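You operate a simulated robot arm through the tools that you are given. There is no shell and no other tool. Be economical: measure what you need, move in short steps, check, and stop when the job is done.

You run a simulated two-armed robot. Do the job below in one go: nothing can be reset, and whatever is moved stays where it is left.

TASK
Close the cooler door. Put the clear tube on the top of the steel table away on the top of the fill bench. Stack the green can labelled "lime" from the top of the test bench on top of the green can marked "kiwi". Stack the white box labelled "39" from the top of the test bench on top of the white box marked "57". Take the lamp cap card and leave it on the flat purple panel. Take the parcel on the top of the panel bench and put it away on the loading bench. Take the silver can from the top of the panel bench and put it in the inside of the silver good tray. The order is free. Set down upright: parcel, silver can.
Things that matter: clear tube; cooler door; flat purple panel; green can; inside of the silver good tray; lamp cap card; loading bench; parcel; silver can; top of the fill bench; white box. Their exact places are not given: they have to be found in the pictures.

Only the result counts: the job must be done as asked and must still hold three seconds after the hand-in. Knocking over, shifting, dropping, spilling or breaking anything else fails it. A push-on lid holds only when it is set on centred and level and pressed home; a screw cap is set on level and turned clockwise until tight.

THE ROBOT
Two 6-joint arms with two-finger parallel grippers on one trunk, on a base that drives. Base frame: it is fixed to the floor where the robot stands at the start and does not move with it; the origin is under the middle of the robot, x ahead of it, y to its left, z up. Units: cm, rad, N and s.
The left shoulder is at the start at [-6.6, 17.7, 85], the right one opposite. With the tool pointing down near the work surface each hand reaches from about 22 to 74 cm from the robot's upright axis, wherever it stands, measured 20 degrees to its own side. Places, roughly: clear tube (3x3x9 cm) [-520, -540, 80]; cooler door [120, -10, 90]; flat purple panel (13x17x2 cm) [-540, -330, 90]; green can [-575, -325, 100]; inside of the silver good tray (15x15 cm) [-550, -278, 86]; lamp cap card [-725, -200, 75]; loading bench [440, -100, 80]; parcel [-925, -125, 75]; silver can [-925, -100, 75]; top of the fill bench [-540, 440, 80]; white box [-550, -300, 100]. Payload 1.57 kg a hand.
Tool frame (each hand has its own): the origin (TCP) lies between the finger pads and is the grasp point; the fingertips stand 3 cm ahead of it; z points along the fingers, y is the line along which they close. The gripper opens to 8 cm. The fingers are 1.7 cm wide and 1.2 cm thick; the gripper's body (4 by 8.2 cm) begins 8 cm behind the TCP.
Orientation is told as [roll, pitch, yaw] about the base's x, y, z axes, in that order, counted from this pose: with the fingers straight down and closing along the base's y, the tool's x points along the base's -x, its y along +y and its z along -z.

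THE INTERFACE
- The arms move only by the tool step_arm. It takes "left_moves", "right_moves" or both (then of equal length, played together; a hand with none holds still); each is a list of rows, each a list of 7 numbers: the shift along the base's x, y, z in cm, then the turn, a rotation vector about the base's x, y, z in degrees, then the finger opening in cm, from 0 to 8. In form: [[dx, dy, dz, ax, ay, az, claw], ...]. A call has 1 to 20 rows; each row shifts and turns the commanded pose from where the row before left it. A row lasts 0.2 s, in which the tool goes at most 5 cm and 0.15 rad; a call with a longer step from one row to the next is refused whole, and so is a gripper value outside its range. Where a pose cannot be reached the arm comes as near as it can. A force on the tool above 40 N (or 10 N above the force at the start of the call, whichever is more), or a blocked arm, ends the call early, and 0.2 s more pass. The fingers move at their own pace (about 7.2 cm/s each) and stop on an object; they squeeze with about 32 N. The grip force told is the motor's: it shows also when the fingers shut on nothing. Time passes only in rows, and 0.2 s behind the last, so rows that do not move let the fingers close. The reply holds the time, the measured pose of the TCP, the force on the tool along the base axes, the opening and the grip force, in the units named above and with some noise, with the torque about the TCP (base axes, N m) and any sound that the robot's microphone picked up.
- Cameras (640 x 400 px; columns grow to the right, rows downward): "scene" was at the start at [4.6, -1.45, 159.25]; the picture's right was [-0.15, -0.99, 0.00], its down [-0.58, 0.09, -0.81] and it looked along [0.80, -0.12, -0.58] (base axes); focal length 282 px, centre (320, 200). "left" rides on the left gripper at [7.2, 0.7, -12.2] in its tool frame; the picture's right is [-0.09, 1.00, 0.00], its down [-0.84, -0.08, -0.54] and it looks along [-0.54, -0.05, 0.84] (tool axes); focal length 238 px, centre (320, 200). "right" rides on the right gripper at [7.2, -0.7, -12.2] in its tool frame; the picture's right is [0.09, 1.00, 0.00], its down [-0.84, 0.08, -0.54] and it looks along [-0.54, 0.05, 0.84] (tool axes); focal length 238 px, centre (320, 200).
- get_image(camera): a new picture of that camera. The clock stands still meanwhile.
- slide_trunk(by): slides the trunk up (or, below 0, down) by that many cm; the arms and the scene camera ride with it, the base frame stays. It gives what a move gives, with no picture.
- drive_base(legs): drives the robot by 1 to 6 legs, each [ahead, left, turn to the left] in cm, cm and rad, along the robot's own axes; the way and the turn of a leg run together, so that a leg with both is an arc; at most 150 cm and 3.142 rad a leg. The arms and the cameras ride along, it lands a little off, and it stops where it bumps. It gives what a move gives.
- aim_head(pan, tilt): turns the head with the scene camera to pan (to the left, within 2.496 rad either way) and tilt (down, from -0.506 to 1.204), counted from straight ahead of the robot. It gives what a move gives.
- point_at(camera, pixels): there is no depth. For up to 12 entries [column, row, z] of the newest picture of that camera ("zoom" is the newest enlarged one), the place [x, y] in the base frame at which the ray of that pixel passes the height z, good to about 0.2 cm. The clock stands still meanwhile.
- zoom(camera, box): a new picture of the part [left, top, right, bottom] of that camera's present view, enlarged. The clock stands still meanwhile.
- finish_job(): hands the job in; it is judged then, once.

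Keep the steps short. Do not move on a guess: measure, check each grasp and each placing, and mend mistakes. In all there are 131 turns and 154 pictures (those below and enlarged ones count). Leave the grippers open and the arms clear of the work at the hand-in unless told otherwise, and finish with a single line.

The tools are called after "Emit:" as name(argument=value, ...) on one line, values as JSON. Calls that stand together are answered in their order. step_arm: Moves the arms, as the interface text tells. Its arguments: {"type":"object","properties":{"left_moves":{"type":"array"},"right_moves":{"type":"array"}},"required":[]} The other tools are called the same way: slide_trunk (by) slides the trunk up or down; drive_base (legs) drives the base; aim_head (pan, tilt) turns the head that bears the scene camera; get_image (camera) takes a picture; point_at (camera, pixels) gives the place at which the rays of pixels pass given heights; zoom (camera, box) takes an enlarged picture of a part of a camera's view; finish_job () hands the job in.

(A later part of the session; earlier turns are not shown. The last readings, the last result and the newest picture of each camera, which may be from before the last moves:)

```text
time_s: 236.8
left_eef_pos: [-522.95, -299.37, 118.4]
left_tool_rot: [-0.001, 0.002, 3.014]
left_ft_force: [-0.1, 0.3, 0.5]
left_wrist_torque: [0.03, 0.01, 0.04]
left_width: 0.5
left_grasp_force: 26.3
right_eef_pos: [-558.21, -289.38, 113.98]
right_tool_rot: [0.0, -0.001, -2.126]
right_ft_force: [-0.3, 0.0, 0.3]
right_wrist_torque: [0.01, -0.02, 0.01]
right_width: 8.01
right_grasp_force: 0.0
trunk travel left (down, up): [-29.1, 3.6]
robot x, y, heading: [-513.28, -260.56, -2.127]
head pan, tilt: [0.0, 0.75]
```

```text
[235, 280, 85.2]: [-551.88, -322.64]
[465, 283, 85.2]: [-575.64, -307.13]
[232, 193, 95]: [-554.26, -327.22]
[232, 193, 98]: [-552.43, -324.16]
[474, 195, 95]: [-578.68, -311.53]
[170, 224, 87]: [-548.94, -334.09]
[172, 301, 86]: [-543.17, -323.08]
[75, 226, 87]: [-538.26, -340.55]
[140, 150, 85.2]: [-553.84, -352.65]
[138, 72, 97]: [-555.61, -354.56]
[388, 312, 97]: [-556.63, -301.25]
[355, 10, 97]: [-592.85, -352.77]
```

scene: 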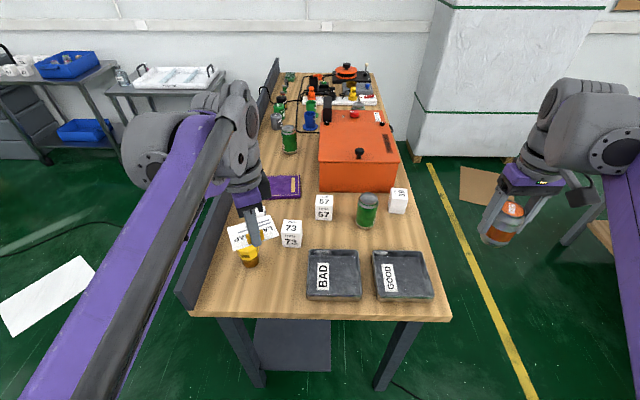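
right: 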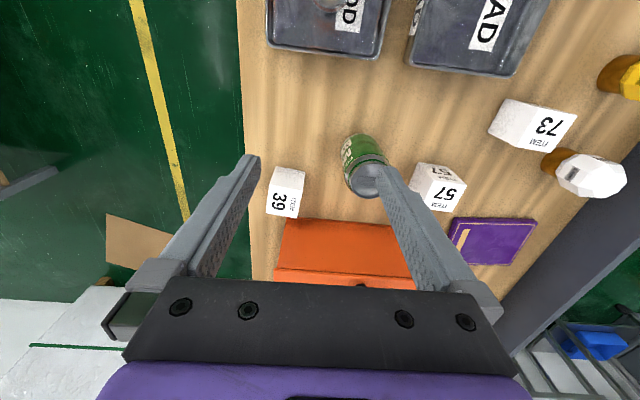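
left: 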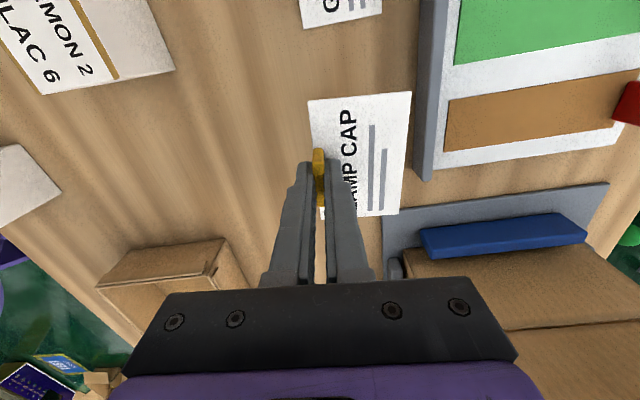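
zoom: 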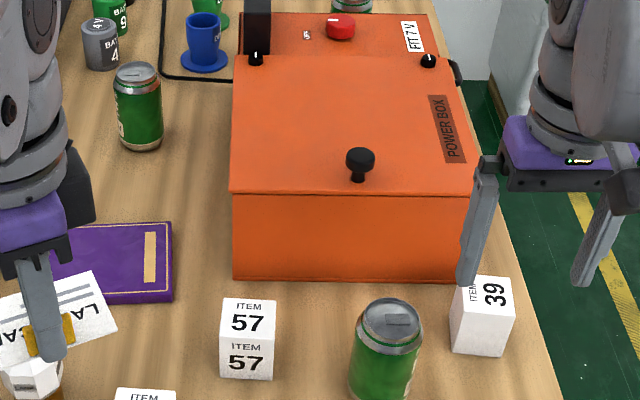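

The orange front face is 5 cm behind box 39 and its top is at z≈99, so there's room. I move above 39 and turn the hand by -7°.

Emit:
step_arm(right_moves=[[-3.1, -2.72, 0, 0, 0, -1.8, 8], [-3.1, -2.72, 0, 0, 0, -1.8, 8], [-3.1, -2.72, 0, 0, 0, -1.8, 8], [-3.1, -2.72, 0, 0, 0, -1.8, 8], [0, 0, -4, 0, 0, 0, 8], [0, 0, -4, 0, 0, 0, 8], [0, 0, -4, 0, 0, 0, 8]])

Emit:
get_image(camera="right")

```text
time_s: 238.4
left_eef_pos: [-522.98, -299.45, 118.59]
left_tool_rot: [-0.004, 0.002, 3.015]
left_ft_force: [0.0, 0.1, 0.3]
left_wrist_torque: [-0.01, 0.01, 0.01]
left_width: 0.51
left_grasp_force: 25.5
right_eef_pos: [-568.07, -297.3, 99.87]
right_tool_rot: [0.003, 0.0, -2.253]
right_ft_force: [-0.1, 0.1, 0.3]
right_wrist_torque: [0.01, -0.01, 0.02]
right_width: 7.98
right_grasp_force: 0.0
right hand out of reach, approached as far as the arm can: row 3, 4
trunk travel left (down, up): [-29.1, 3.6]
robot x, y, heading: [-513.4, -260.42, -2.127]
head pan, tilt: [0.0, 0.75]
```

```text
97 pictures are left
```

right: 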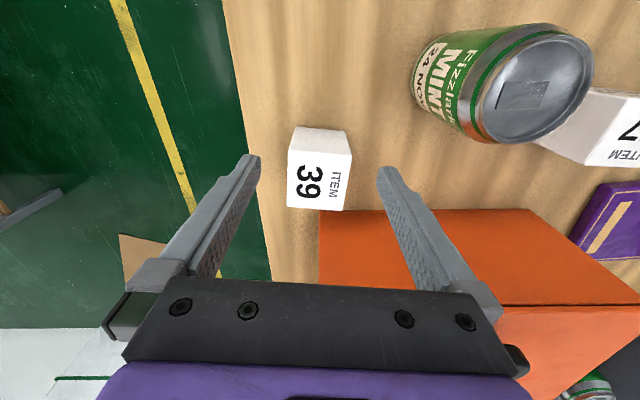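

The hand fell 3.9 cm short at height. Lower down it should reach; I'll try moving on at this height.

Emit:
step_arm(right_moves=[[-1.2, -1.5, -0.5, 0, 0, 0, 8], [-1.2, -1.5, -0.5, 0, 0, 0, 8], [0, 0, 0, 0, 0, 0, 8]])

Emit:
get_image(camera="right")

```text
time_s: 239.2
left_eef_pos: [-523.07, -299.52, 118.46]
left_tool_rot: [-0.005, 0.003, 3.014]
left_ft_force: [0.7, -0.6, -0.3]
left_wrist_torque: [0.0, -0.01, -0.02]
left_width: 0.49
left_grasp_force: 25.7
right_eef_pos: [-570.36, -300.09, 98.92]
right_tool_rot: [0.0, 0.0, -2.253]
right_ft_force: [-0.1, -0.3, 0.3]
right_wrist_torque: [-0.01, -0.01, -0.03]
right_width: 8.0
right_grasp_force: 0.2
trunk travel left (down, up): [-29.1, 3.6]
robot x, y, heading: [-513.39, -260.61, -2.129]
head pan, tilt: [0.0, 0.75]
```

```text
96 pictures are left
```

right: 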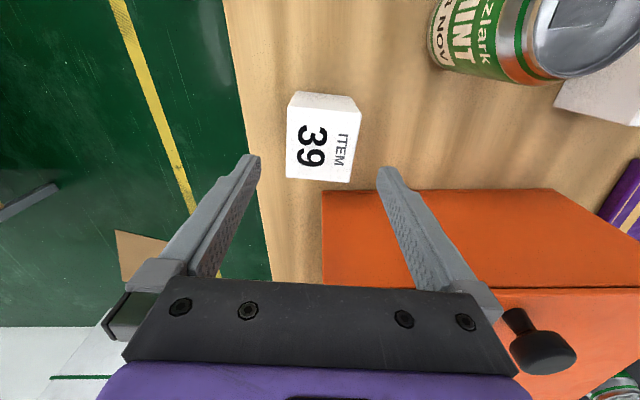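

Box 39 is centred between the fingers at (322,147). I go down to z≈90.3, close, and lift.

Emit:
step_arm(right_moves=[[0, 0, -3, 0, 0, 0, 8], [0, 0, -3, 0, 0, 0, 8], [0, 0, -2.6, 0, 0, 0, 8], [0, 0, 0, 0, 0, 0, 0], [0, 0, 0, 0, 0, 0, 0], [0, 0, 0, 0, 0, 0, 0], [0, 0, 3, 0, 0, 0, 0], [0, 0, 4, 0, 0, 0, 0], [0.6, 0.8, 4, 0, 0, 0, 0], [1.2, 1.5, 4, 0, 0, 0, 0]])

Emit:
get_image(camera="right")

```text
time_s: 241.4
left_eef_pos: [-523.1, -299.36, 118.46]
left_tool_rot: [0.0, -0.001, 3.015]
left_ft_force: [0.0, 0.1, -0.6]
left_wrist_torque: [-0.01, 0.04, -0.04]
left_width: 0.51
left_grasp_force: 25.5
right_eef_pos: [-568.69, -297.93, 104.97]
right_tool_rot: [-0.002, 0.0, -2.253]
right_ft_force: [0.6, -0.2, -0.4]
right_wrist_torque: [0.01, 0.03, -0.01]
right_width: 5.45
right_grasp_force: 32.2
trunk travel left (down, up): [-29.1, 3.6]
robot x, y, heading: [-513.44, -260.46, -2.129]
head pan, tilt: [0.0, 0.75]
```

```text
95 pictures are left
```

right: 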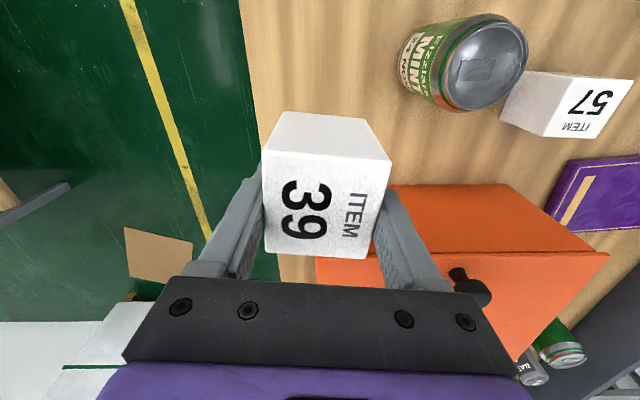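

Box 39 is held. I lift clear of the MINT can and carry it over box 57, turning +5° to match.

Emit:
step_arm(right_moves=[[0, 0, 4, 0, 0, 0, 0], [3.16, -1.97, 0, 0, 0, 0, 0], [3.16, -1.97, 0, 0, 0, 1, 0], [3.16, -1.97, 0, 0, 0, 1, 0], [3.16, -1.97, 0, 0, 0, 1, 0], [3.16, -1.97, 0, 0, 0, 1, 0], [3.16, -1.97, 0, 0, 0, 1, 0], [3.14, -1.97, 0, 0, 0, 0, 0], [0, 0, -3, 0, 0, 0, 0]])

Emit:
get_image(camera="right")

Emit:
zoom(camera="scene", box=[270, 120, 430, 260])

```text
time_s: 243.4
left_eef_pos: [-523.22, -299.43, 118.63]
left_tool_rot: [-0.002, 0.002, 3.012]
left_ft_force: [-0.4, 0.1, -1.3]
left_wrist_torque: [-0.03, -0.04, -0.01]
left_width: 0.51
left_grasp_force: 24.7
right_eef_pos: [-546.52, -311.72, 106.18]
right_tool_rot: [0.002, 0.0, -2.166]
right_ft_force: [0.2, -0.1, -0.2]
right_wrist_torque: [0.0, 0.01, 0.0]
right_width: 5.44
right_grasp_force: 31.7
trunk travel left (down, up): [-29.1, 3.6]
robot x, y, heading: [-513.19, -260.51, -2.129]
head pan, tilt: [0.0, 0.75]
```

```text
94 pictures are left
```

right: 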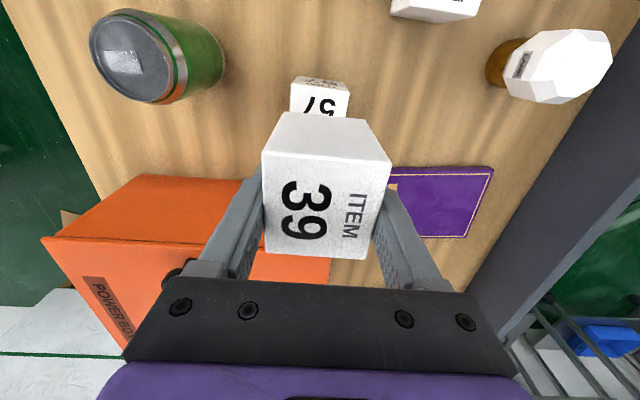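

```text
2.86 times, centred on (350, 190) of scene
```

zoom: 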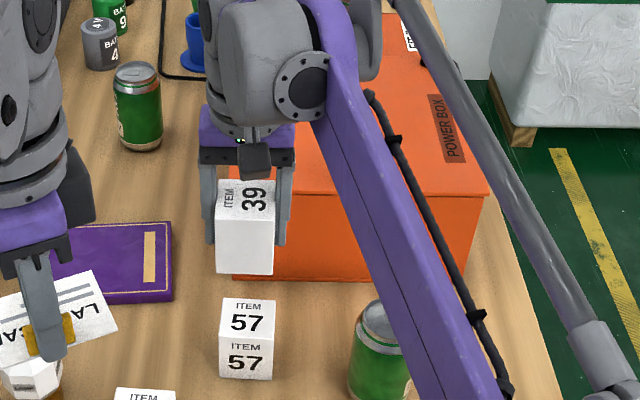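

I'll check the held box's lower front edge against 57's with the zoom picture.

Emit:
point_at(camera="zoom", pixels=[[218, 270, 101.1], [273, 275, 101.1], [221, 340, 92], [274, 342, 92], [222, 376, 85.2], [272, 379, 85.2]])

```text
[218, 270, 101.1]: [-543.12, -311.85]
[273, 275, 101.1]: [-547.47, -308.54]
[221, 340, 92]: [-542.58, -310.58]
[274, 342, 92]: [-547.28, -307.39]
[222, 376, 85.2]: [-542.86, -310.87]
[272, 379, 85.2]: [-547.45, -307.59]
```

The held box sits about 1 cm too far along. I shift by (+0.3,+0.8) and lower gently until contact.

Emit:
step_arm(right_moves=[[0.3, 0.8, 0, 0, 0, 0, 0], [0, 0, -3.5, 0, 0, 0, 0], [0, 0, -3.5, 0, 0, 0, 0], [0, 0, -0.8, 0, 0, 0, 0]])

Emit:
zoom(camera="scene", box=[290, 170, 390, 270])

```text
time_s: 244.4
left_eef_pos: [-522.99, -299.33, 118.53]
left_tool_rot: [-0.002, 0.001, 3.016]
left_ft_force: [-0.6, -0.2, -0.3]
left_wrist_torque: [0.0, 0.01, 0.01]
left_width: 0.55
left_grasp_force: 24.8
right_eef_pos: [-546.28, -310.87, 98.46]
right_tool_rot: [0.0, 0.001, -2.167]
right_ft_force: [0.2, -0.3, -0.7]
right_wrist_torque: [0.0, 0.0, 0.01]
right_width: 5.47
right_grasp_force: 31.3
trunk travel left (down, up): [-29.1, 3.6]
robot x, y, heading: [-513.32, -260.58, -2.129]
head pan, tilt: [0.0, 0.75]
```

```text
4.00 times, centred on (340, 220) of scene
```

zoom: 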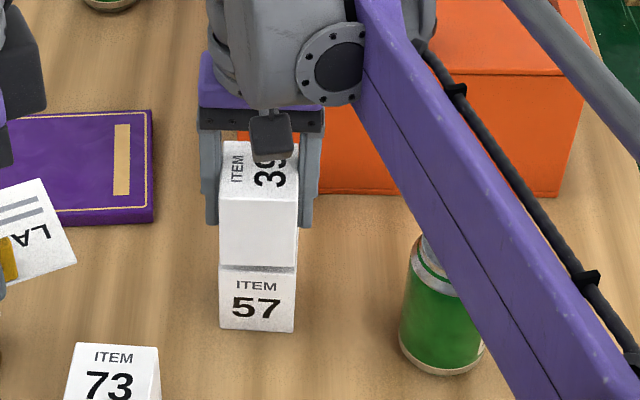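

Nearly aligned. I lower in small steps until it rests.

Emit:
step_arm(right_moves=[[0, 0, -0.4, 0, 0, 0, 0], [0, 0, -0.3, 0, 0, 0, 0]])

Emit:
zoom(camera="scene", box=[290, 170, 390, 270])

```text
time_s: 245.0
left_eef_pos: [-523.02, -299.43, 118.52]
left_tool_rot: [-0.003, 0.002, 3.014]
left_ft_force: [-0.4, 0.1, 0.2]
left_wrist_torque: [0.0, -0.02, 0.0]
left_width: 0.49
left_grasp_force: 25.2
right_eef_pos: [-546.5, -310.98, 97.69]
right_tool_rot: [0.001, 0.0, -2.166]
right_ft_force: [-0.3, 0.3, -0.3]
right_wrist_torque: [-0.04, 0.0, -0.02]
right_width: 5.44
right_grasp_force: 31.6
trunk travel left (down, up): [-29.1, 3.6]
robot x, y, heading: [-513.21, -260.83, -2.13]
head pan, tilt: [0.0, 0.75]
```

```text
4.00 times, centred on (340, 220) of scene
```

zoom: 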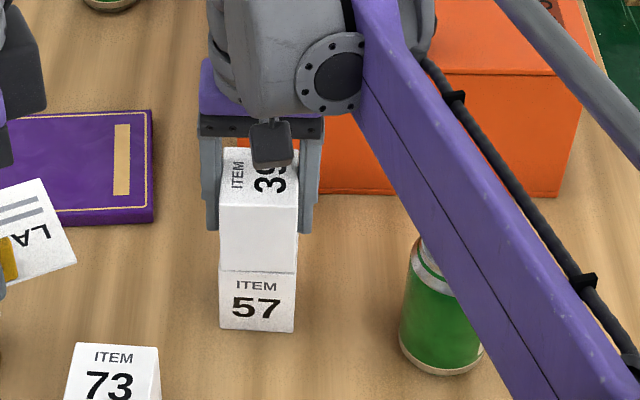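

No force yet. Another few small steps down.

Emit:
step_arm(right_moves=[[0, 0, -0.25, 0, 0, 0, 0], [0, 0, -0.25, 0, 0, 0, 0]])

Emit:
step_arm(right_moves=[[0, 0, -0.25, 0, 0, 0, 0], [0, 0, -0.2, 0, 0, 0, 0]])

```text
time_s: 245.6
left_eef_pos: [-522.88, -299.47, 118.52]
left_tool_rot: [-0.002, 0.002, 3.014]
left_ft_force: [-0.6, -0.4, -0.1]
left_wrist_torque: [0.01, -0.02, 0.02]
left_width: 0.52
left_grasp_force: 24.9
right_eef_pos: [-546.35, -311.01, 97.18]
right_tool_rot: [0.001, -0.001, -2.167]
right_ft_force: [-0.7, -1.5, 6.6]
right_wrist_torque: [0.02, 0.02, -0.01]
right_width: 5.44
right_grasp_force: 32.0
trunk travel left (down, up): [-29.1, 3.6]
robot x, y, heading: [-513.51, -260.44, -2.129]
head pan, tilt: [0.0, 0.75]
```

```text
time_s: 246.2
left_eef_pos: [-522.93, -299.25, 118.72]
left_tool_rot: [-0.002, 0.001, 3.015]
left_ft_force: [0.2, 0.3, -0.4]
left_wrist_torque: [0.04, -0.02, 0.0]
left_width: 0.53
left_grasp_force: 25.7
right_eef_pos: [-546.35, -310.95, 96.89]
right_tool_rot: [0.001, -0.002, -2.166]
right_ft_force: [-2.3, -3.2, 28.3]
right_wrist_torque: [0.01, 0.02, -0.04]
right_width: 5.46
right_grasp_force: 32.1
trunk travel left (down, up): [-29.1, 3.6]
robot x, y, heading: [-513.28, -260.24, -2.126]
head pan, tilt: [0.0, 0.75]
```

It rests (contact at 97.2). I relieve the press, open, and lift.

Emit:
step_arm(right_moves=[[0, 0, 0.3, 0, 0, 0, 5.4], [0, 0, 0, 0, 0, 0, 7], [0, 0, 0, 0, 0, 0, 7.5], [0, 0, 2, 0, 0, 0, 7.5], [0, 0, 4, 0, 0, 0, 7.5], [0, 0, 4, 0, 0, 0, 7.5], [0.5, 1, 4, 0, 0, 0, 7.5]])

Emit:
zoom(camera="scene", box=[270, 140, 430, 280])

```text
time_s: 247.8
left_eef_pos: [-523.08, -299.52, 118.55]
left_tool_rot: [0.0, 0.002, 3.016]
left_ft_force: [-1.3, 0.2, 0.3]
left_wrist_torque: [-0.01, -0.05, 0.02]
left_width: 0.53
left_grasp_force: 25.4
right_eef_pos: [-545.72, -310.0, 111.21]
right_tool_rot: [-0.002, -0.002, -2.166]
right_ft_force: [-1.2, 0.2, 0.0]
right_wrist_torque: [0.02, -0.02, -0.02]
right_width: 7.48
right_grasp_force: 0.1
trunk travel left (down, up): [-29.1, 3.6]
robot x, y, heading: [-513.3, -260.74, -2.128]
head pan, tilt: [0.0, 0.75]
```

```text
2.86 times, centred on (350, 210) of scene
```

zoom: 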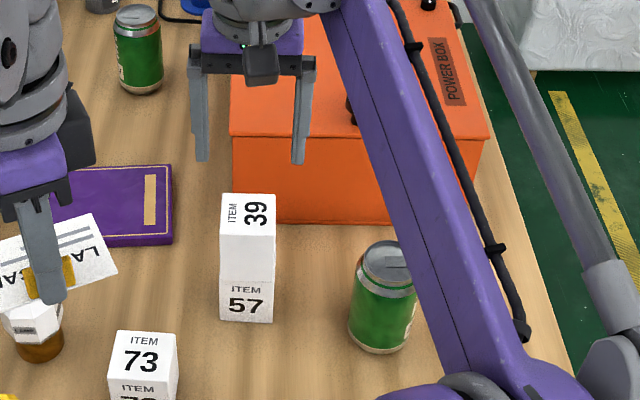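

Box 39 stands squarely on 57. I draw the right hand back, turn slightly right, and bring the left hand with the card over the purple panel.

Emit:
step_arm(right_moves=[[-1.3, 3.75, 0.8, 0, 0, 0, 8], [-1.3, 3.75, 0.8, 0, 0, 0, 8], [-1.3, 3.75, 0.8, 0, 0, 0, 8], [-1.3, 3.75, 0.8, 0, 0, 0, 8], [-1.3, 3.75, 0.8, 0, 0, 0, 8], [-1.3, 3.75, 0.8, 0, 0, 0, 8], [-1.3, 3.75, 0.8, 0, 0, 0, 8], [-1.3, 3.75, 0.8, 0, 0, 0, 8]])

Emit:
drive_base(legs=[[0, 0, -0.3]])

Emit:
aim_head(pan=0.4, tilt=0.75)

Emit:
get_image(camera="scene")

```text
time_s: 249.6
left_eef_pos: [-523.01, -299.42, 118.53]
left_tool_rot: [-0.002, 0.002, 3.015]
left_ft_force: [-0.7, 0.7, 0.2]
left_wrist_torque: [-0.02, 0.0, -0.01]
left_width: 0.52
left_grasp_force: 25.5
right_eef_pos: [-556.36, -279.93, 117.54]
right_tool_rot: [0.003, -0.002, -2.164]
right_ft_force: [0.1, 0.2, 1.1]
right_wrist_torque: [-0.01, 0.01, -0.01]
right_width: 8.01
right_grasp_force: 0.1
trunk travel left (down, up): [-29.1, 3.6]
robot x, y, heading: [-513.49, -260.87, -2.131]
head pan, tilt: [0.0, 0.75]
```

```text
time_s: 250.9
left_eef_pos: [-534.28, -294.77, 118.59]
left_tool_rot: [-0.002, 0.003, 2.71]
left_ft_force: [0.8, -0.1, 0.4]
left_wrist_torque: [-0.02, -0.03, 0.01]
left_width: 0.5
left_grasp_force: 25.1
right_eef_pos: [-560.14, -266.21, 117.46]
right_tool_rot: [0.001, 0.0, -2.469]
right_ft_force: [0.1, 0.8, 0.0]
right_wrist_torque: [0.04, -0.07, 0.01]
right_width: 8.0
right_grasp_force: 0.0
trunk travel left (down, up): [-29.1, 3.6]
robot x, y, heading: [-513.39, -260.51, -2.427]
head pan, tilt: [0.0, 0.75]
```

```text
time_s: 251.8
left_eef_pos: [-534.15, -294.74, 118.45]
left_tool_rot: [-0.003, 0.001, 2.71]
left_ft_force: [0.8, 0.1, -0.4]
left_wrist_torque: [0.02, -0.03, 0.06]
left_width: 0.51
left_grasp_force: 25.2
right_eef_pos: [-560.14, -266.07, 117.55]
right_tool_rot: [0.0, 0.0, -2.471]
right_ft_force: [-0.2, -0.6, 0.6]
right_wrist_torque: [-0.01, 0.01, 0.02]
right_width: 7.99
right_grasp_force: 0.0
trunk travel left (down, up): [-29.1, 3.6]
robot x, y, heading: [-513.34, -260.51, -2.427]
head pan, tilt: [0.4, 0.75]
```

```text
89 pictures are left
```

scene: 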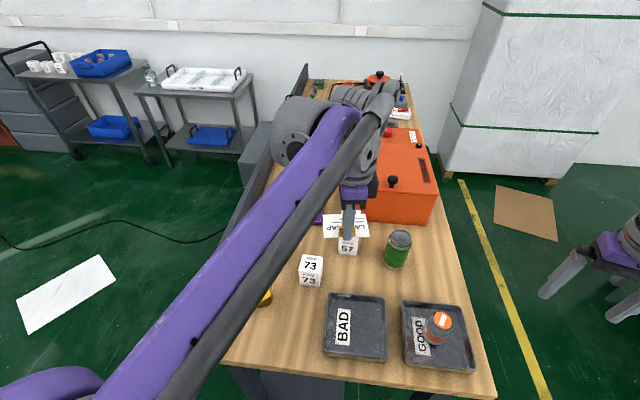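

I carry the card over the panel at height, then lower partway.

Emit:
step_arm(left_moves=[[-0.41, -4, 0, 0, 0, -1, 0], [-0.41, -4, 0, 0, 0, -1, 0], [-0.41, -4, 0, 0, 0, -1, 0], [-0.41, -4, 0, 0, 0, -1, 0], [-0.41, -4, 0, 0, 0, -1, 0], [-0.41, -4, 0, 0, 0, -1, 0], [-0.41, -4, 0, 0, 0, -1, 0], [-0.41, -4, 0, 0, 0, -1, 0], [-0.41, -3.9, 0, 0, 0, 0, 0], [0, 0, -4, 0, 0, 0, 0], [0, 0, -4, 0, 0, 0, 0], [0, 0, -4, 0, 0, 0, 0]])

Emit:
get_image(camera="left")

```text
time_s: 254.4
left_eef_pos: [-535.03, -323.99, 102.93]
left_tool_rot: [-0.003, 0.001, 2.571]
left_ft_force: [-0.3, -0.2, 0.1]
left_wrist_torque: [-0.02, 0.01, -0.01]
left_width: 0.48
left_grasp_force: 25.4
left hand out of reach, approached as far as the arm can: row 7, 8, 9
right_eef_pos: [-560.13, -266.16, 117.45]
right_tool_rot: [0.0, 0.0, -2.47]
right_ft_force: [-0.1, -0.1, -0.9]
right_wrist_torque: [-0.02, 0.02, -0.03]
right_width: 8.02
right_grasp_force: 0.1
trunk travel left (down, up): [-29.1, 3.6]
robot x, y, heading: [-513.44, -260.23, -2.428]
head pan, tilt: [0.4, 0.75]
```

```text
88 pictures are left
```

left: 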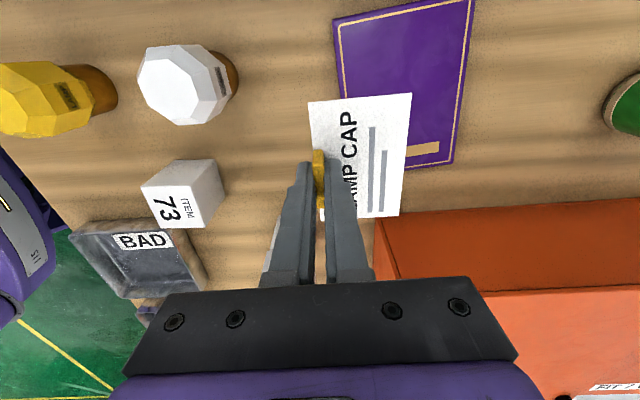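

The panel is seen at (333–472, 0–165). I'll measure its corners.

Emit:
point_at(camera="left", pixels=[[333, 18, 87], [473, 0, 87], [453, 163, 87], [405, 90, 87], [373, 175, 87], [408, 94, 99.9], [311, 102, 99.9]])

```text
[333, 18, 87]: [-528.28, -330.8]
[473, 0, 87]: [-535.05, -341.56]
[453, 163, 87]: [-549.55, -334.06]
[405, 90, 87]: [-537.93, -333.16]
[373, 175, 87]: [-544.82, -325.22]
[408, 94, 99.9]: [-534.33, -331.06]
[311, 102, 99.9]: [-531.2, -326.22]
```

Panel centre is (-538.9,-332.4), so the tab should come to about (-537.3,-329.9). I move there and lower.

Emit:
step_arm(left_moves=[[-0.8, -2, -3, 0, 0, 0, 0], [-0.8, -2, -3, 0, 0, 0, 0], [-0.7, -1.9, -2, 0, 0, 0, 0], [0, 0, -2.5, 0, 0, 0, 0], [0, 0, 0, 0, 0, 0, 0]])

Emit:
get_image(camera="left")

```text
time_s: 255.6
left_eef_pos: [-537.28, -329.84, 92.54]
left_tool_rot: [-0.003, 0.002, 2.571]
left_ft_force: [-0.6, 0.2, -0.2]
left_wrist_torque: [0.02, -0.02, 0.01]
left_width: 0.5
left_grasp_force: 25.1
right_eef_pos: [-560.08, -266.3, 117.63]
right_tool_rot: [0.0, -0.002, -2.47]
right_ft_force: [-0.6, -0.2, 0.4]
right_wrist_torque: [0.04, -0.03, -0.02]
right_width: 8.01
right_grasp_force: 0.0
trunk travel left (down, up): [-29.1, 3.6]
robot x, y, heading: [-513.35, -260.34, -2.426]
head pan, tilt: [0.4, 0.75]
```

```text
87 pictures are left
```

left: 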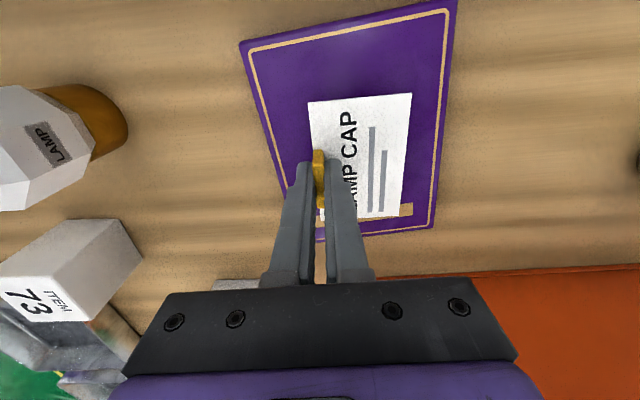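

The card is within the panel. I nudge it 0.8 cm toward the middle and lower until it touches.

Emit:
step_arm(left_moves=[[0.7, -0.45, -1.2, 0, 0, 0, 0], [0, 0, -0.7, 0, 0, 0, 0], [0, 0, -0.3, 0, 0, 0, 0], [0, 0, -0.2, 0, 0, 0, 0]])

Emit:
get_image(camera="left")

```text
time_s: 256.6
left_eef_pos: [-536.43, -330.35, 90.7]
left_tool_rot: [0.002, 0.001, 2.571]
left_ft_force: [-1.9, -2.5, 26.5]
left_wrist_torque: [-0.04, 0.19, -0.04]
left_width: 0.48
left_grasp_force: 25.0
right_eef_pos: [-560.02, -266.05, 117.46]
right_tool_rot: [0.003, -0.001, -2.468]
right_ft_force: [-0.2, 0.8, 0.2]
right_wrist_torque: [-0.05, 0.01, 0.03]
right_width: 8.0
right_grasp_force: 0.2
trunk travel left (down, up): [-29.1, 3.6]
robot x, y, heading: [-513.21, -260.83, -2.432]
head pan, tilt: [0.4, 0.75]
stopped in row 4 (left hand): the force on the tool passed its limit at 43 N (the readings are from after the stop); the commanded pose is now the measured one
```

```text
86 pictures are left
```

left: 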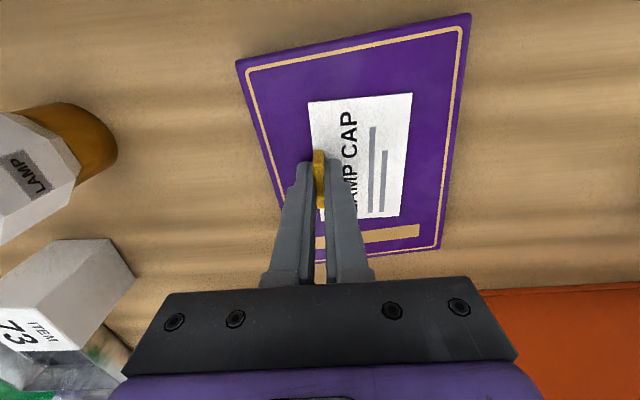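

Touched down on the panel. I relieve the press, open and lift straight up.

Emit:
step_arm(left_moves=[[0, 0, 0.25, 0, 0, 0, 0.5], [0, 0, 0, 0, 0, 0, 3], [0, 0, 0, 0, 0, 0, 4], [0, 0, 2, 0, 0, 0, 4], [0, 0, 4, 0, 0, 0, 4], [0, 0, 4, 0, 0, 0, 4], [0, 0.5, 4, 0, 0, 0, 5]])

Emit:
get_image(camera="left")

```text
time_s: 258.2
left_eef_pos: [-536.27, -329.3, 104.44]
left_tool_rot: [0.003, 0.002, 2.571]
left_ft_force: [-0.3, 0.2, -0.2]
left_wrist_torque: [-0.05, 0.01, -0.02]
left_width: 4.98
left_grasp_force: 0.1
left hand out of reach, approached as far as the arm can: row 7
right_eef_pos: [-560.11, -266.09, 117.46]
right_tool_rot: [0.001, -0.001, -2.469]
right_ft_force: [0.3, 0.3, -0.1]
right_wrist_torque: [0.01, -0.03, 0.03]
right_width: 8.01
right_grasp_force: 0.0
trunk travel left (down, up): [-29.1, 3.6]
robot x, y, heading: [-513.58, -260.66, -2.433]
head pan, tilt: [0.4, 0.75]
```

```text
85 pictures are left
```

left: 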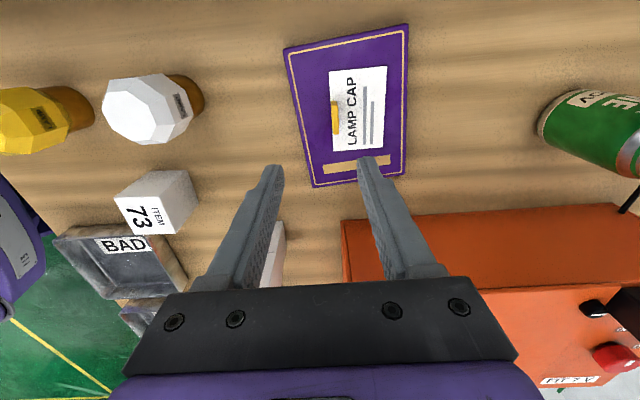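

The card lies on the panel. I'll zoom in on the far can's label at (610,115).

Emit:
zoom(camera="left", box=[520, 70, 640, 180])

Emit:
step_arm(left_moves=[[1.4, 3.5, 3, 0, 0, 0, 8], [1.4, 3.5, 3, 0, 0, 0, 8], [1.4, 3.5, 3, 0, 0, 0, 8], [1.4, 3.5, 3, 0, 0, 0, 8], [1.4, 3.5, 3, 0, 0, 0, 8], [1.4, 3.5, 0, 0, 0, 0, 8], [1.4, 3.5, 0, 0, 0, 0, 8], [1.4, 3.5, 0, 0, 0, 0, 8], [1.4, 3.5, 0, 0, 0, 0, 8], [1.4, 3.5, 0, 0, 0, 0, 8]])

Emit:
aim_head(pan=0.3, tilt=0.5)

Emit:
get_image(camera="scene")

```text
3.64 times, centred on (580, 125) of left
```

zoom: 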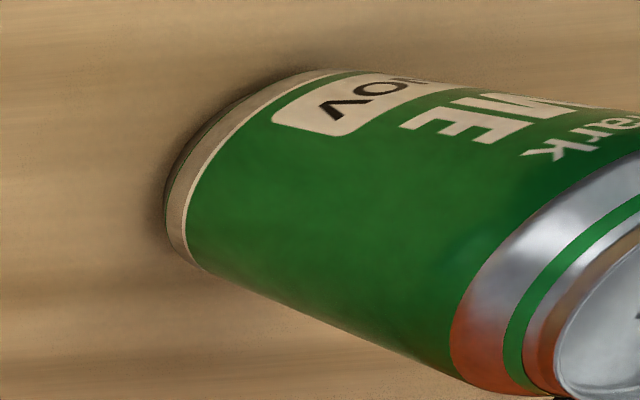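

```text
time_s: 260.4
left_eef_pos: [-521.92, -294.04, 119.31]
left_tool_rot: [0.002, 0.001, 2.571]
left_ft_force: [-0.4, 0.7, 0.0]
left_wrist_torque: [0.0, 0.02, 0.0]
left_width: 8.0
left_grasp_force: 0.0
right_eef_pos: [-560.08, -266.15, 117.58]
right_tool_rot: [0.001, -0.002, -2.468]
right_ft_force: [0.8, 0.6, 0.4]
right_wrist_torque: [0.01, 0.02, -0.02]
right_width: 8.0
right_grasp_force: 0.1
trunk travel left (down, up): [-29.1, 3.6]
robot x, y, heading: [-513.05, -260.59, -2.429]
head pan, tilt: [0.4, 0.75]
```

```text
time_s: 261.2
left_eef_pos: [-522.01, -294.26, 119.21]
left_tool_rot: [0.001, 0.002, 2.572]
left_ft_force: [0.5, 0.3, -0.4]
left_wrist_torque: [0.02, 0.0, 0.02]
left_width: 8.01
left_grasp_force: 0.0
right_eef_pos: [-560.18, -266.27, 117.51]
right_tool_rot: [0.0, 0.0, -2.469]
right_ft_force: [-0.4, -0.6, -0.2]
right_wrist_torque: [0.03, -0.01, 0.0]
right_width: 7.98
right_grasp_force: 0.1
trunk travel left (down, up): [-29.1, 3.6]
robot x, y, heading: [-513.54, -260.66, -2.426]
head pan, tilt: [0.3, 0.499]
```

```text
83 pictures are left
```

scene: 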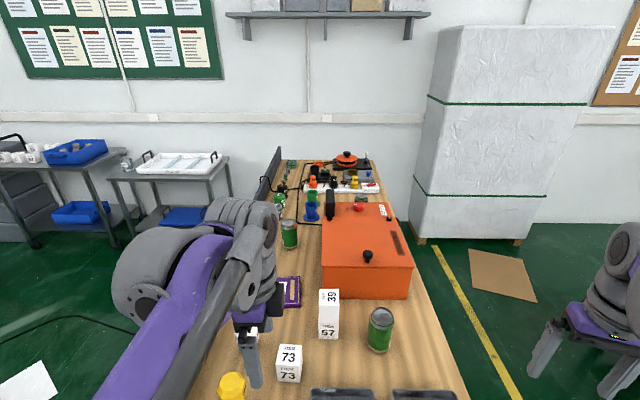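

That can reads "…ME", so it's LIME, at about (-555,-354). The near one is MINT, and a further can stands behind the orange box. I'll go round to the bench's long west side.

Emit:
drive_base(legs=[[-24.9, -38.7, 0], [67, -45, 0], [80, 43.2, 0], [0, 0, 1.843]])

Emit:
aim_head(pan=0.0, tilt=0.65)

Emit:
get_image(camera="scene")

```text
time_s: 278.0
left_eef_pos: [-598.49, -307.69, 119.2]
left_tool_rot: [-0.001, 0.002, -1.883]
left_ft_force: [0.3, 0.3, 0.7]
left_wrist_torque: [-0.01, 0.02, -0.01]
left_width: 7.99
left_grasp_force: 0.1
right_eef_pos: [-615.84, -351.75, 117.56]
right_tool_rot: [0.0, -0.001, -0.641]
right_ft_force: [0.4, 0.0, 0.6]
right_wrist_torque: [-0.02, -0.02, 0.02]
right_width: 8.01
right_grasp_force: 0.0
trunk travel left (down, up): [-29.1, 3.6]
robot x, y, heading: [-633.06, -307.88, -0.597]
head pan, tilt: [0.3, 0.499]
```

```text
time_s: 278.8
left_eef_pos: [-598.44, -307.8, 119.19]
left_tool_rot: [0.002, 0.001, -1.883]
left_ft_force: [-0.1, 0.4, -0.4]
left_wrist_torque: [0.01, -0.01, -0.02]
left_width: 7.99
left_grasp_force: 0.2
right_eef_pos: [-615.73, -351.77, 117.5]
right_tool_rot: [0.0, 0.0, -0.643]
right_ft_force: [-0.3, 0.4, 0.7]
right_wrist_torque: [0.0, 0.0, 0.02]
right_width: 7.99
right_grasp_force: 0.1
trunk travel left (down, up): [-29.1, 3.6]
robot x, y, heading: [-633.62, -307.58, -0.602]
head pan, tilt: [0.0, 0.649]
```

```text
82 pictures are left
```

scene: 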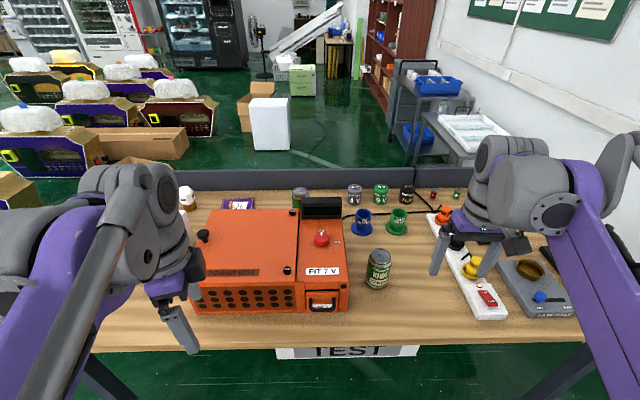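

I see the can behind the orange box at (300,195), and another at (378,268). I'll zoom in to read and measure them.

Emit:
zoom(camera="scene", box=[270, 170, 450, 320])

Emit:
point_at(camera="scene", pixels=[[376, 289, 85.2], [379, 254, 97], [299, 193, 97], [348, 308, 85.2], [303, 312, 85.2], [347, 286, 96], [345, 232, 96], [300, 222, 103], [320, 205, 105], [363, 232, 85.2], [190, 320, 85.2], [400, 350, 85]])

```text
2.67 times, centred on (360, 245) of scene
```

zoom: 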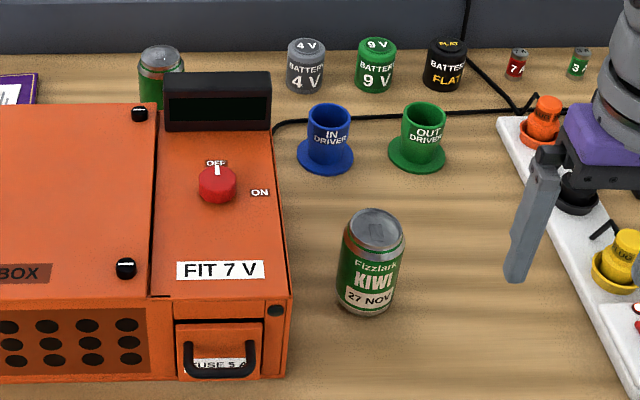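

```text
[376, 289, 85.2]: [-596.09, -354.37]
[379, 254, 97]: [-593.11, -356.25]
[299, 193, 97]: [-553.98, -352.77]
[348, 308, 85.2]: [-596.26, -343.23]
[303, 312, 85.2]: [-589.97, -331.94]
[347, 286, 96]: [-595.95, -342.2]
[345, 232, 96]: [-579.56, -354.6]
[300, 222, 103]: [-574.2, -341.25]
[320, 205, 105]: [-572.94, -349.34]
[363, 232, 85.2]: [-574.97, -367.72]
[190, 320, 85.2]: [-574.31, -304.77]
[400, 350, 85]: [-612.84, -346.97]
```

KIWI stands at about (-593.5,-356.5) and LIME behind the orange box at (-554.5,-353.3). I drive closer with a small left turn so the right hand reaches both.

Emit:
drive_base(legs=[[0, 12, 0], [21, 0, 0], [0, 0, 0.25]])

Emit:
get_image(camera="scene")

```text
time_s: 282.6
left_eef_pos: [-575.71, -301.17, 119.3]
left_tool_rot: [0.0, 0.002, -1.636]
left_ft_force: [-0.1, 0.0, 0.7]
left_wrist_torque: [-0.01, 0.0, -0.02]
left_width: 7.98
left_grasp_force: 0.1
right_eef_pos: [-581.71, -348.21, 117.47]
right_tool_rot: [-0.001, 0.0, -0.395]
right_ft_force: [0.3, 0.4, -0.2]
right_wrist_torque: [-0.05, -0.01, 0.0]
right_width: 7.98
right_grasp_force: 0.1
trunk travel left (down, up): [-29.1, 3.6]
robot x, y, heading: [-609.44, -309.92, -0.354]
head pan, tilt: [0.0, 0.649]
```

```text
80 pictures are left
```

scene: 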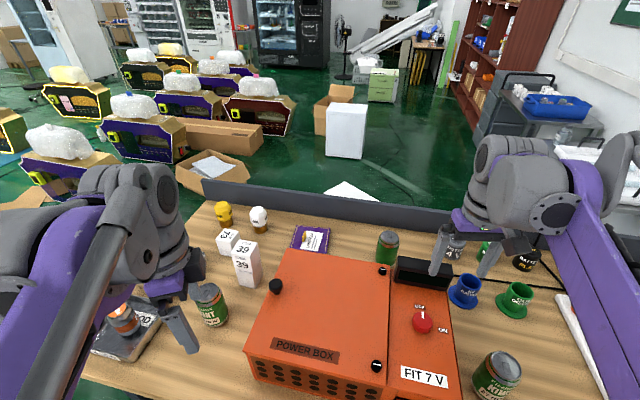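

LIME shows at (388,247). I'll measure it and the display in front of it.

Emit:
point_at(camera="scene", pixels=[[388, 235, 97.2], [378, 235, 97.2], [399, 235, 97.2], [388, 266, 85.2], [398, 258, 105], [454, 264, 105], [398, 284, 98], [500, 360, 97.2], [487, 400, 85.2]])

Emit:
step_arm(right_moves=[[3.5, -0.6, 1, 0, 0, 0, 8], [3.5, -0.6, 1, 0, 0, 0, 8], [3.5, -0.6, 0.5, 0, 0, 0, 8], [3.5, -0.6, 0, 0, 0, 0, 8], [3.5, -0.6, 0, 0, 0, 0, 8]])

Emit:
get_image(camera="right")

```text
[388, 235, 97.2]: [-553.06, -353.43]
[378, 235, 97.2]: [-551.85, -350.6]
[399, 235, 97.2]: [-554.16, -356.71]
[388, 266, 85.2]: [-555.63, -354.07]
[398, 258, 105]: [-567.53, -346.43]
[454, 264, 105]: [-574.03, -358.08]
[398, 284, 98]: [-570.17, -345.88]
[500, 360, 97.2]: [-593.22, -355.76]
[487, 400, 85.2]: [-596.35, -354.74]
```

```text
time_s: 283.8
left_eef_pos: [-575.61, -301.34, 119.2]
left_tool_rot: [0.001, 0.001, -1.636]
left_ft_force: [0.7, 0.1, -1.1]
left_wrist_torque: [0.03, 0.02, -0.02]
left_width: 7.99
left_grasp_force: 0.1
right_eef_pos: [-564.75, -350.79, 119.35]
right_tool_rot: [0.0, 0.0, -0.393]
right_ft_force: [-0.7, 0.3, 0.4]
right_wrist_torque: [-0.03, 0.03, -0.02]
right_width: 7.99
right_grasp_force: 0.1
right hand out of reach, approached as far as the arm can: row 5
trunk travel left (down, up): [-29.1, 3.6]
robot x, y, heading: [-609.23, -309.84, -0.358]
head pan, tilt: [0.0, 0.649]
```

```text
79 pictures are left
```

right: 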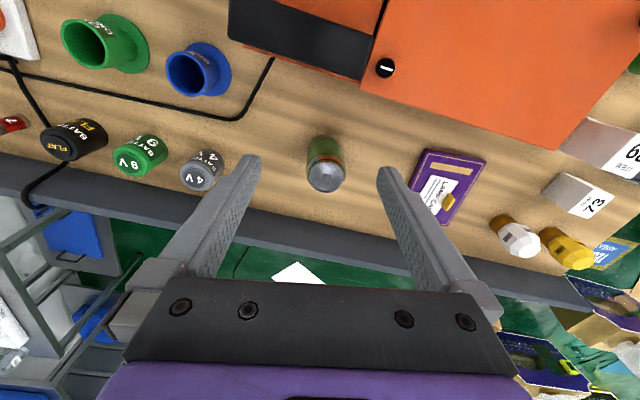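

The reach at height is short. I'll turn 0.35 rad further left and raise the trunk 3 cm, so the hand can pass over the display.

Emit:
drive_base(legs=[[0, 0, 0.35]])

Emit:
slide_trunk(by=3)

Emit:
step_arm(right_moves=[[0, -4.5, 0, 0, 0, 0, 8], [0, -4.5, 0, 0, 0, 0, 8], [0, -4.5, 0, 0, 0, 0, 8], [0, -4.5, 0, 0, 0, 0, 8], [0, 0, -4, 0, 0, 0, 8]])

Emit:
get_image(camera="right")

```text
time_s: 285.3
left_eef_pos: [-580.63, -290.26, 119.28]
left_tool_rot: [-0.002, 0.001, -1.287]
left_ft_force: [0.0, -0.4, 0.9]
left_wrist_torque: [0.0, -0.01, 0.0]
left_width: 7.99
left_grasp_force: 0.1
right_eef_pos: [-553.45, -333.15, 119.37]
right_tool_rot: [-0.001, 0.002, -0.045]
right_ft_force: [0.7, -0.2, -0.7]
right_wrist_torque: [-0.01, -0.01, 0.02]
right_width: 8.02
right_grasp_force: 0.1
trunk travel left (down, up): [-29.1, 3.6]
robot x, y, heading: [-609.38, -310.07, -0.003]
head pan, tilt: [0.0, 0.649]
```

```text
time_s: 286.1
left_eef_pos: [-580.59, -290.42, 122.2]
left_tool_rot: [0.0, 0.0, -1.284]
left_ft_force: [-1.4, 0.1, 0.0]
left_wrist_torque: [0.01, -0.04, 0.03]
left_width: 7.99
left_grasp_force: 0.0
right_eef_pos: [-553.57, -333.05, 122.34]
right_tool_rot: [0.001, 0.001, -0.045]
right_ft_force: [-0.2, 1.1, -0.5]
right_wrist_torque: [-0.02, -0.02, -0.01]
right_width: 8.0
right_grasp_force: 0.0
trunk travel left (down, up): [-32.1, 0.6]
robot x, y, heading: [-609.49, -310.25, -0.001]
head pan, tilt: [0.0, 0.649]
```

```text
time_s: 287.2
left_eef_pos: [-580.82, -290.13, 122.14]
left_tool_rot: [0.001, 0.001, -1.287]
left_ft_force: [-0.6, 0.3, 0.1]
left_wrist_torque: [-0.01, -0.06, 0.03]
left_width: 8.04
left_grasp_force: 0.0
right_eef_pos: [-554.09, -349.63, 118.01]
right_tool_rot: [0.0, 0.001, -0.045]
right_ft_force: [-0.7, 0.4, -0.4]
right_wrist_torque: [-0.01, -0.01, 0.0]
right_width: 8.01
right_grasp_force: 0.1
right hand out of reach, approached as far as the arm can: row 4
trunk travel left (down, up): [-32.1, 0.6]
robot x, y, heading: [-609.7, -310.04, -0.005]
head pan, tilt: [0.0, 0.649]
```

```text
78 pictures are left
```

right: 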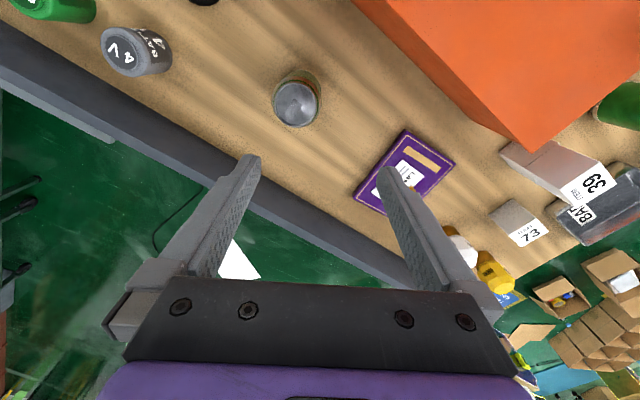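

Close now. I'll measure LIME's top at (297,104).

Emit:
point_at(camera="right", pixels=[[297, 104, 97.2], [275, 104, 97.2], [320, 104, 97.2], [297, 104, 96], [140, 55, 92]])

```text
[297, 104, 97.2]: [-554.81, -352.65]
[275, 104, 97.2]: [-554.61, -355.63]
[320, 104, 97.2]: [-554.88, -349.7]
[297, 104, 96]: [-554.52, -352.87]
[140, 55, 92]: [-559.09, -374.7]
```

LIME's centre ≈ (-554.4,-353.0). To keep the wrist camera clear of the display, I turn the hand by -60° at height, then go partway down over the can.

Emit:
step_arm(right_moves=[[0, 0, 0, 0, 0, -8.5, 8], [0, 0, 0, 0, 0, -8.5, 8], [0, 0, 0, 0, 0, -8.5, 8], [0, 0, 0, 0, 0, -8.5, 8], [0, 0, 0, 0, 0, -8.5, 8], [0, 0, 0, 0, 0, -8.5, 8], [0, 0, 0, 0, 0, -8.5, 8], [0, -0.8, -3, 0, 0, 0, 8], [-0.1, -1.3, -3, 0, 0, 0, 8], [-0.2, -1.3, -3, 0, 0, 0, 8]])

Emit:
get_image(camera="right")

Emit:
zoom(camera="scene", box=[380, 160, 580, 320])

```text
time_s: 289.4
left_eef_pos: [-580.52, -290.3, 122.22]
left_tool_rot: [0.0, 0.003, -1.285]
left_ft_force: [0.0, 0.4, 0.6]
left_wrist_torque: [0.01, 0.0, -0.01]
left_width: 8.02
left_grasp_force: 0.0
right_eef_pos: [-554.21, -353.12, 108.79]
right_tool_rot: [0.001, -0.001, -1.08]
right_ft_force: [0.6, 0.7, -0.6]
right_wrist_torque: [0.04, 0.03, -0.02]
right_width: 7.98
right_grasp_force: 0.0
trunk travel left (down, up): [-32.1, 0.6]
robot x, y, heading: [-609.05, -309.67, -0.009]
head pan, tilt: [0.0, 0.649]
```

```text
77 pictures are left
```

right: 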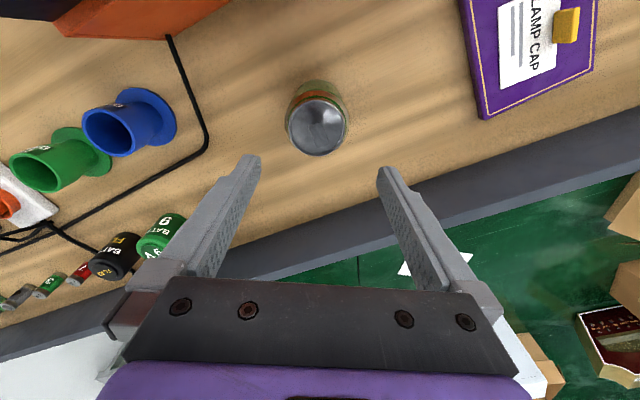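

```text
2.50 times, centred on (480, 240) of scene
```

zoom: 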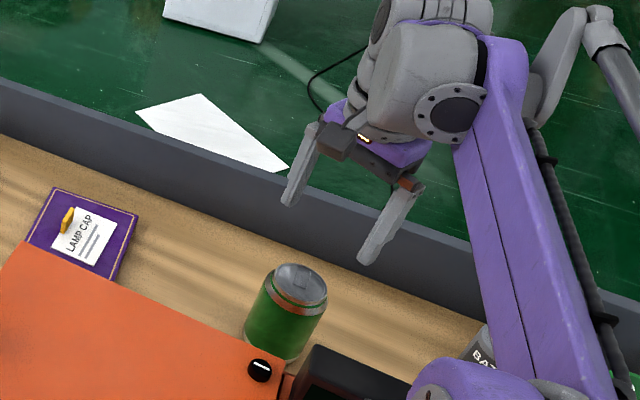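

LIME's top is at (317,125), 0.7 cm from the line. I correct by (-0.6,+0.5) and go down.

Emit:
step_arm(right_moves=[[-0.6, 0.5, -2, 0, 0, 0, 8], [0, 0, -3, 0, 0, 0, 8], [0, 0, -3, 0, 0, 0, 8], [0, 0, 0, 0, 0, 0, 8]])

Emit:
get_image(camera="right")

```text
time_s: 290.4
left_eef_pos: [-580.69, -290.28, 122.16]
left_tool_rot: [-0.001, 0.002, -1.286]
left_ft_force: [-0.3, -0.1, 0.5]
left_wrist_torque: [0.01, 0.02, 0.01]
left_width: 8.0
left_grasp_force: 0.0
right_eef_pos: [-554.71, -352.58, 100.96]
right_tool_rot: [0.001, 0.001, -1.083]
right_ft_force: [-0.1, -0.5, 0.1]
right_wrist_torque: [-0.02, 0.01, 0.04]
right_width: 8.0
right_grasp_force: 0.0
trunk travel left (down, up): [-32.1, 0.6]
robot x, y, heading: [-609.27, -310.22, -0.002]
head pan, tilt: [0.0, 0.649]
```

```text
75 pictures are left
```

right: 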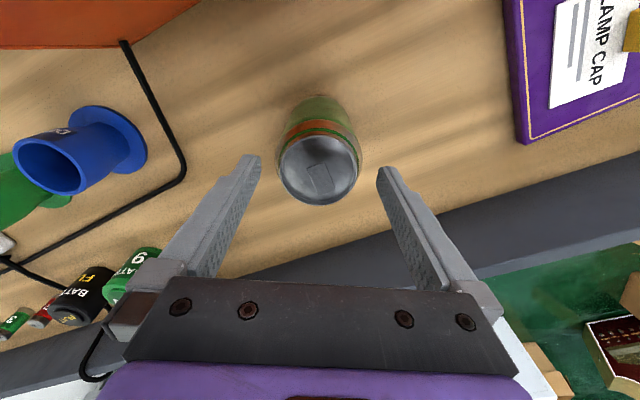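

Well centred. I go down to z≈94, close and lift.

Emit:
step_arm(right_moves=[[0, 0, -3, 0, 0, 0, 8], [0, 0, -3, 0, 0, 0, 8], [0, 0, -1.2, 0, 0, 0, 8], [0, 0, 0, 0, 0, 0, 0], [0, 0, 0, 0, 0, 0, 0], [0, 0, 0, 0, 0, 0, 0]])

Emit:
step_arm(right_moves=[[0, 0, 3, 0, 0, 0, 0], [0, 0, 4, 0, 0, 0, 0], [0, 0, 4, 0, 0, 0, 0], [0, 0.5, 4, 0, 0, 0, 0], [-0.5, 1, 4, 0, 0, 0, 0]])

Emit:
get_image(camera="right")

```text
time_s: 291.9
left_eef_pos: [-580.61, -290.22, 122.24]
left_tool_rot: [-0.001, 0.001, -1.286]
left_ft_force: [0.5, -0.2, 0.3]
left_wrist_torque: [0.01, -0.01, -0.01]
left_width: 8.0
left_grasp_force: 0.0
right_eef_pos: [-554.75, -352.55, 93.66]
right_tool_rot: [0.003, 0.0, -1.083]
right_ft_force: [-0.4, -0.9, -0.1]
right_wrist_torque: [-0.13, 0.11, -0.03]
right_width: 6.5
right_grasp_force: 32.3
trunk travel left (down, up): [-32.1, 0.6]
robot x, y, heading: [-608.97, -309.79, -0.007]
head pan, tilt: [0.0, 0.649]
```

```text
time_s: 293.1
left_eef_pos: [-580.64, -290.24, 122.22]
left_tool_rot: [0.0, 0.001, -1.287]
left_ft_force: [0.6, 0.9, -0.8]
left_wrist_torque: [0.0, 0.04, 0.0]
left_width: 8.02
left_grasp_force: 0.0
right_eef_pos: [-555.29, -350.93, 112.87]
right_tool_rot: [0.001, 0.0, -1.083]
right_ft_force: [-0.1, -0.4, -3.5]
right_wrist_torque: [-0.01, -0.02, 0.04]
right_width: 6.53
right_grasp_force: 31.9
trunk travel left (down, up): [-32.1, 0.6]
robot x, y, heading: [-609.48, -309.64, -0.008]
head pan, tilt: [0.0, 0.649]
```

```text
74 pictures are left
```

right: 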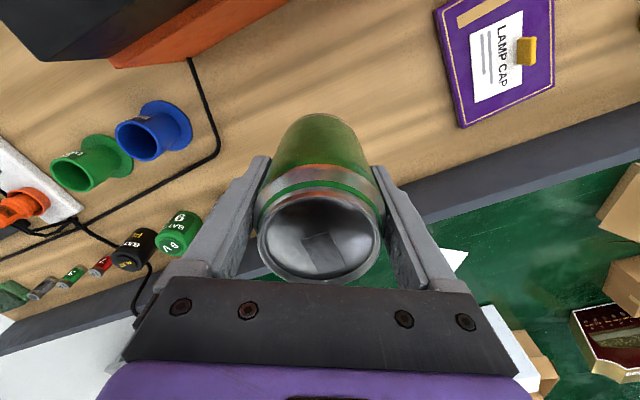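

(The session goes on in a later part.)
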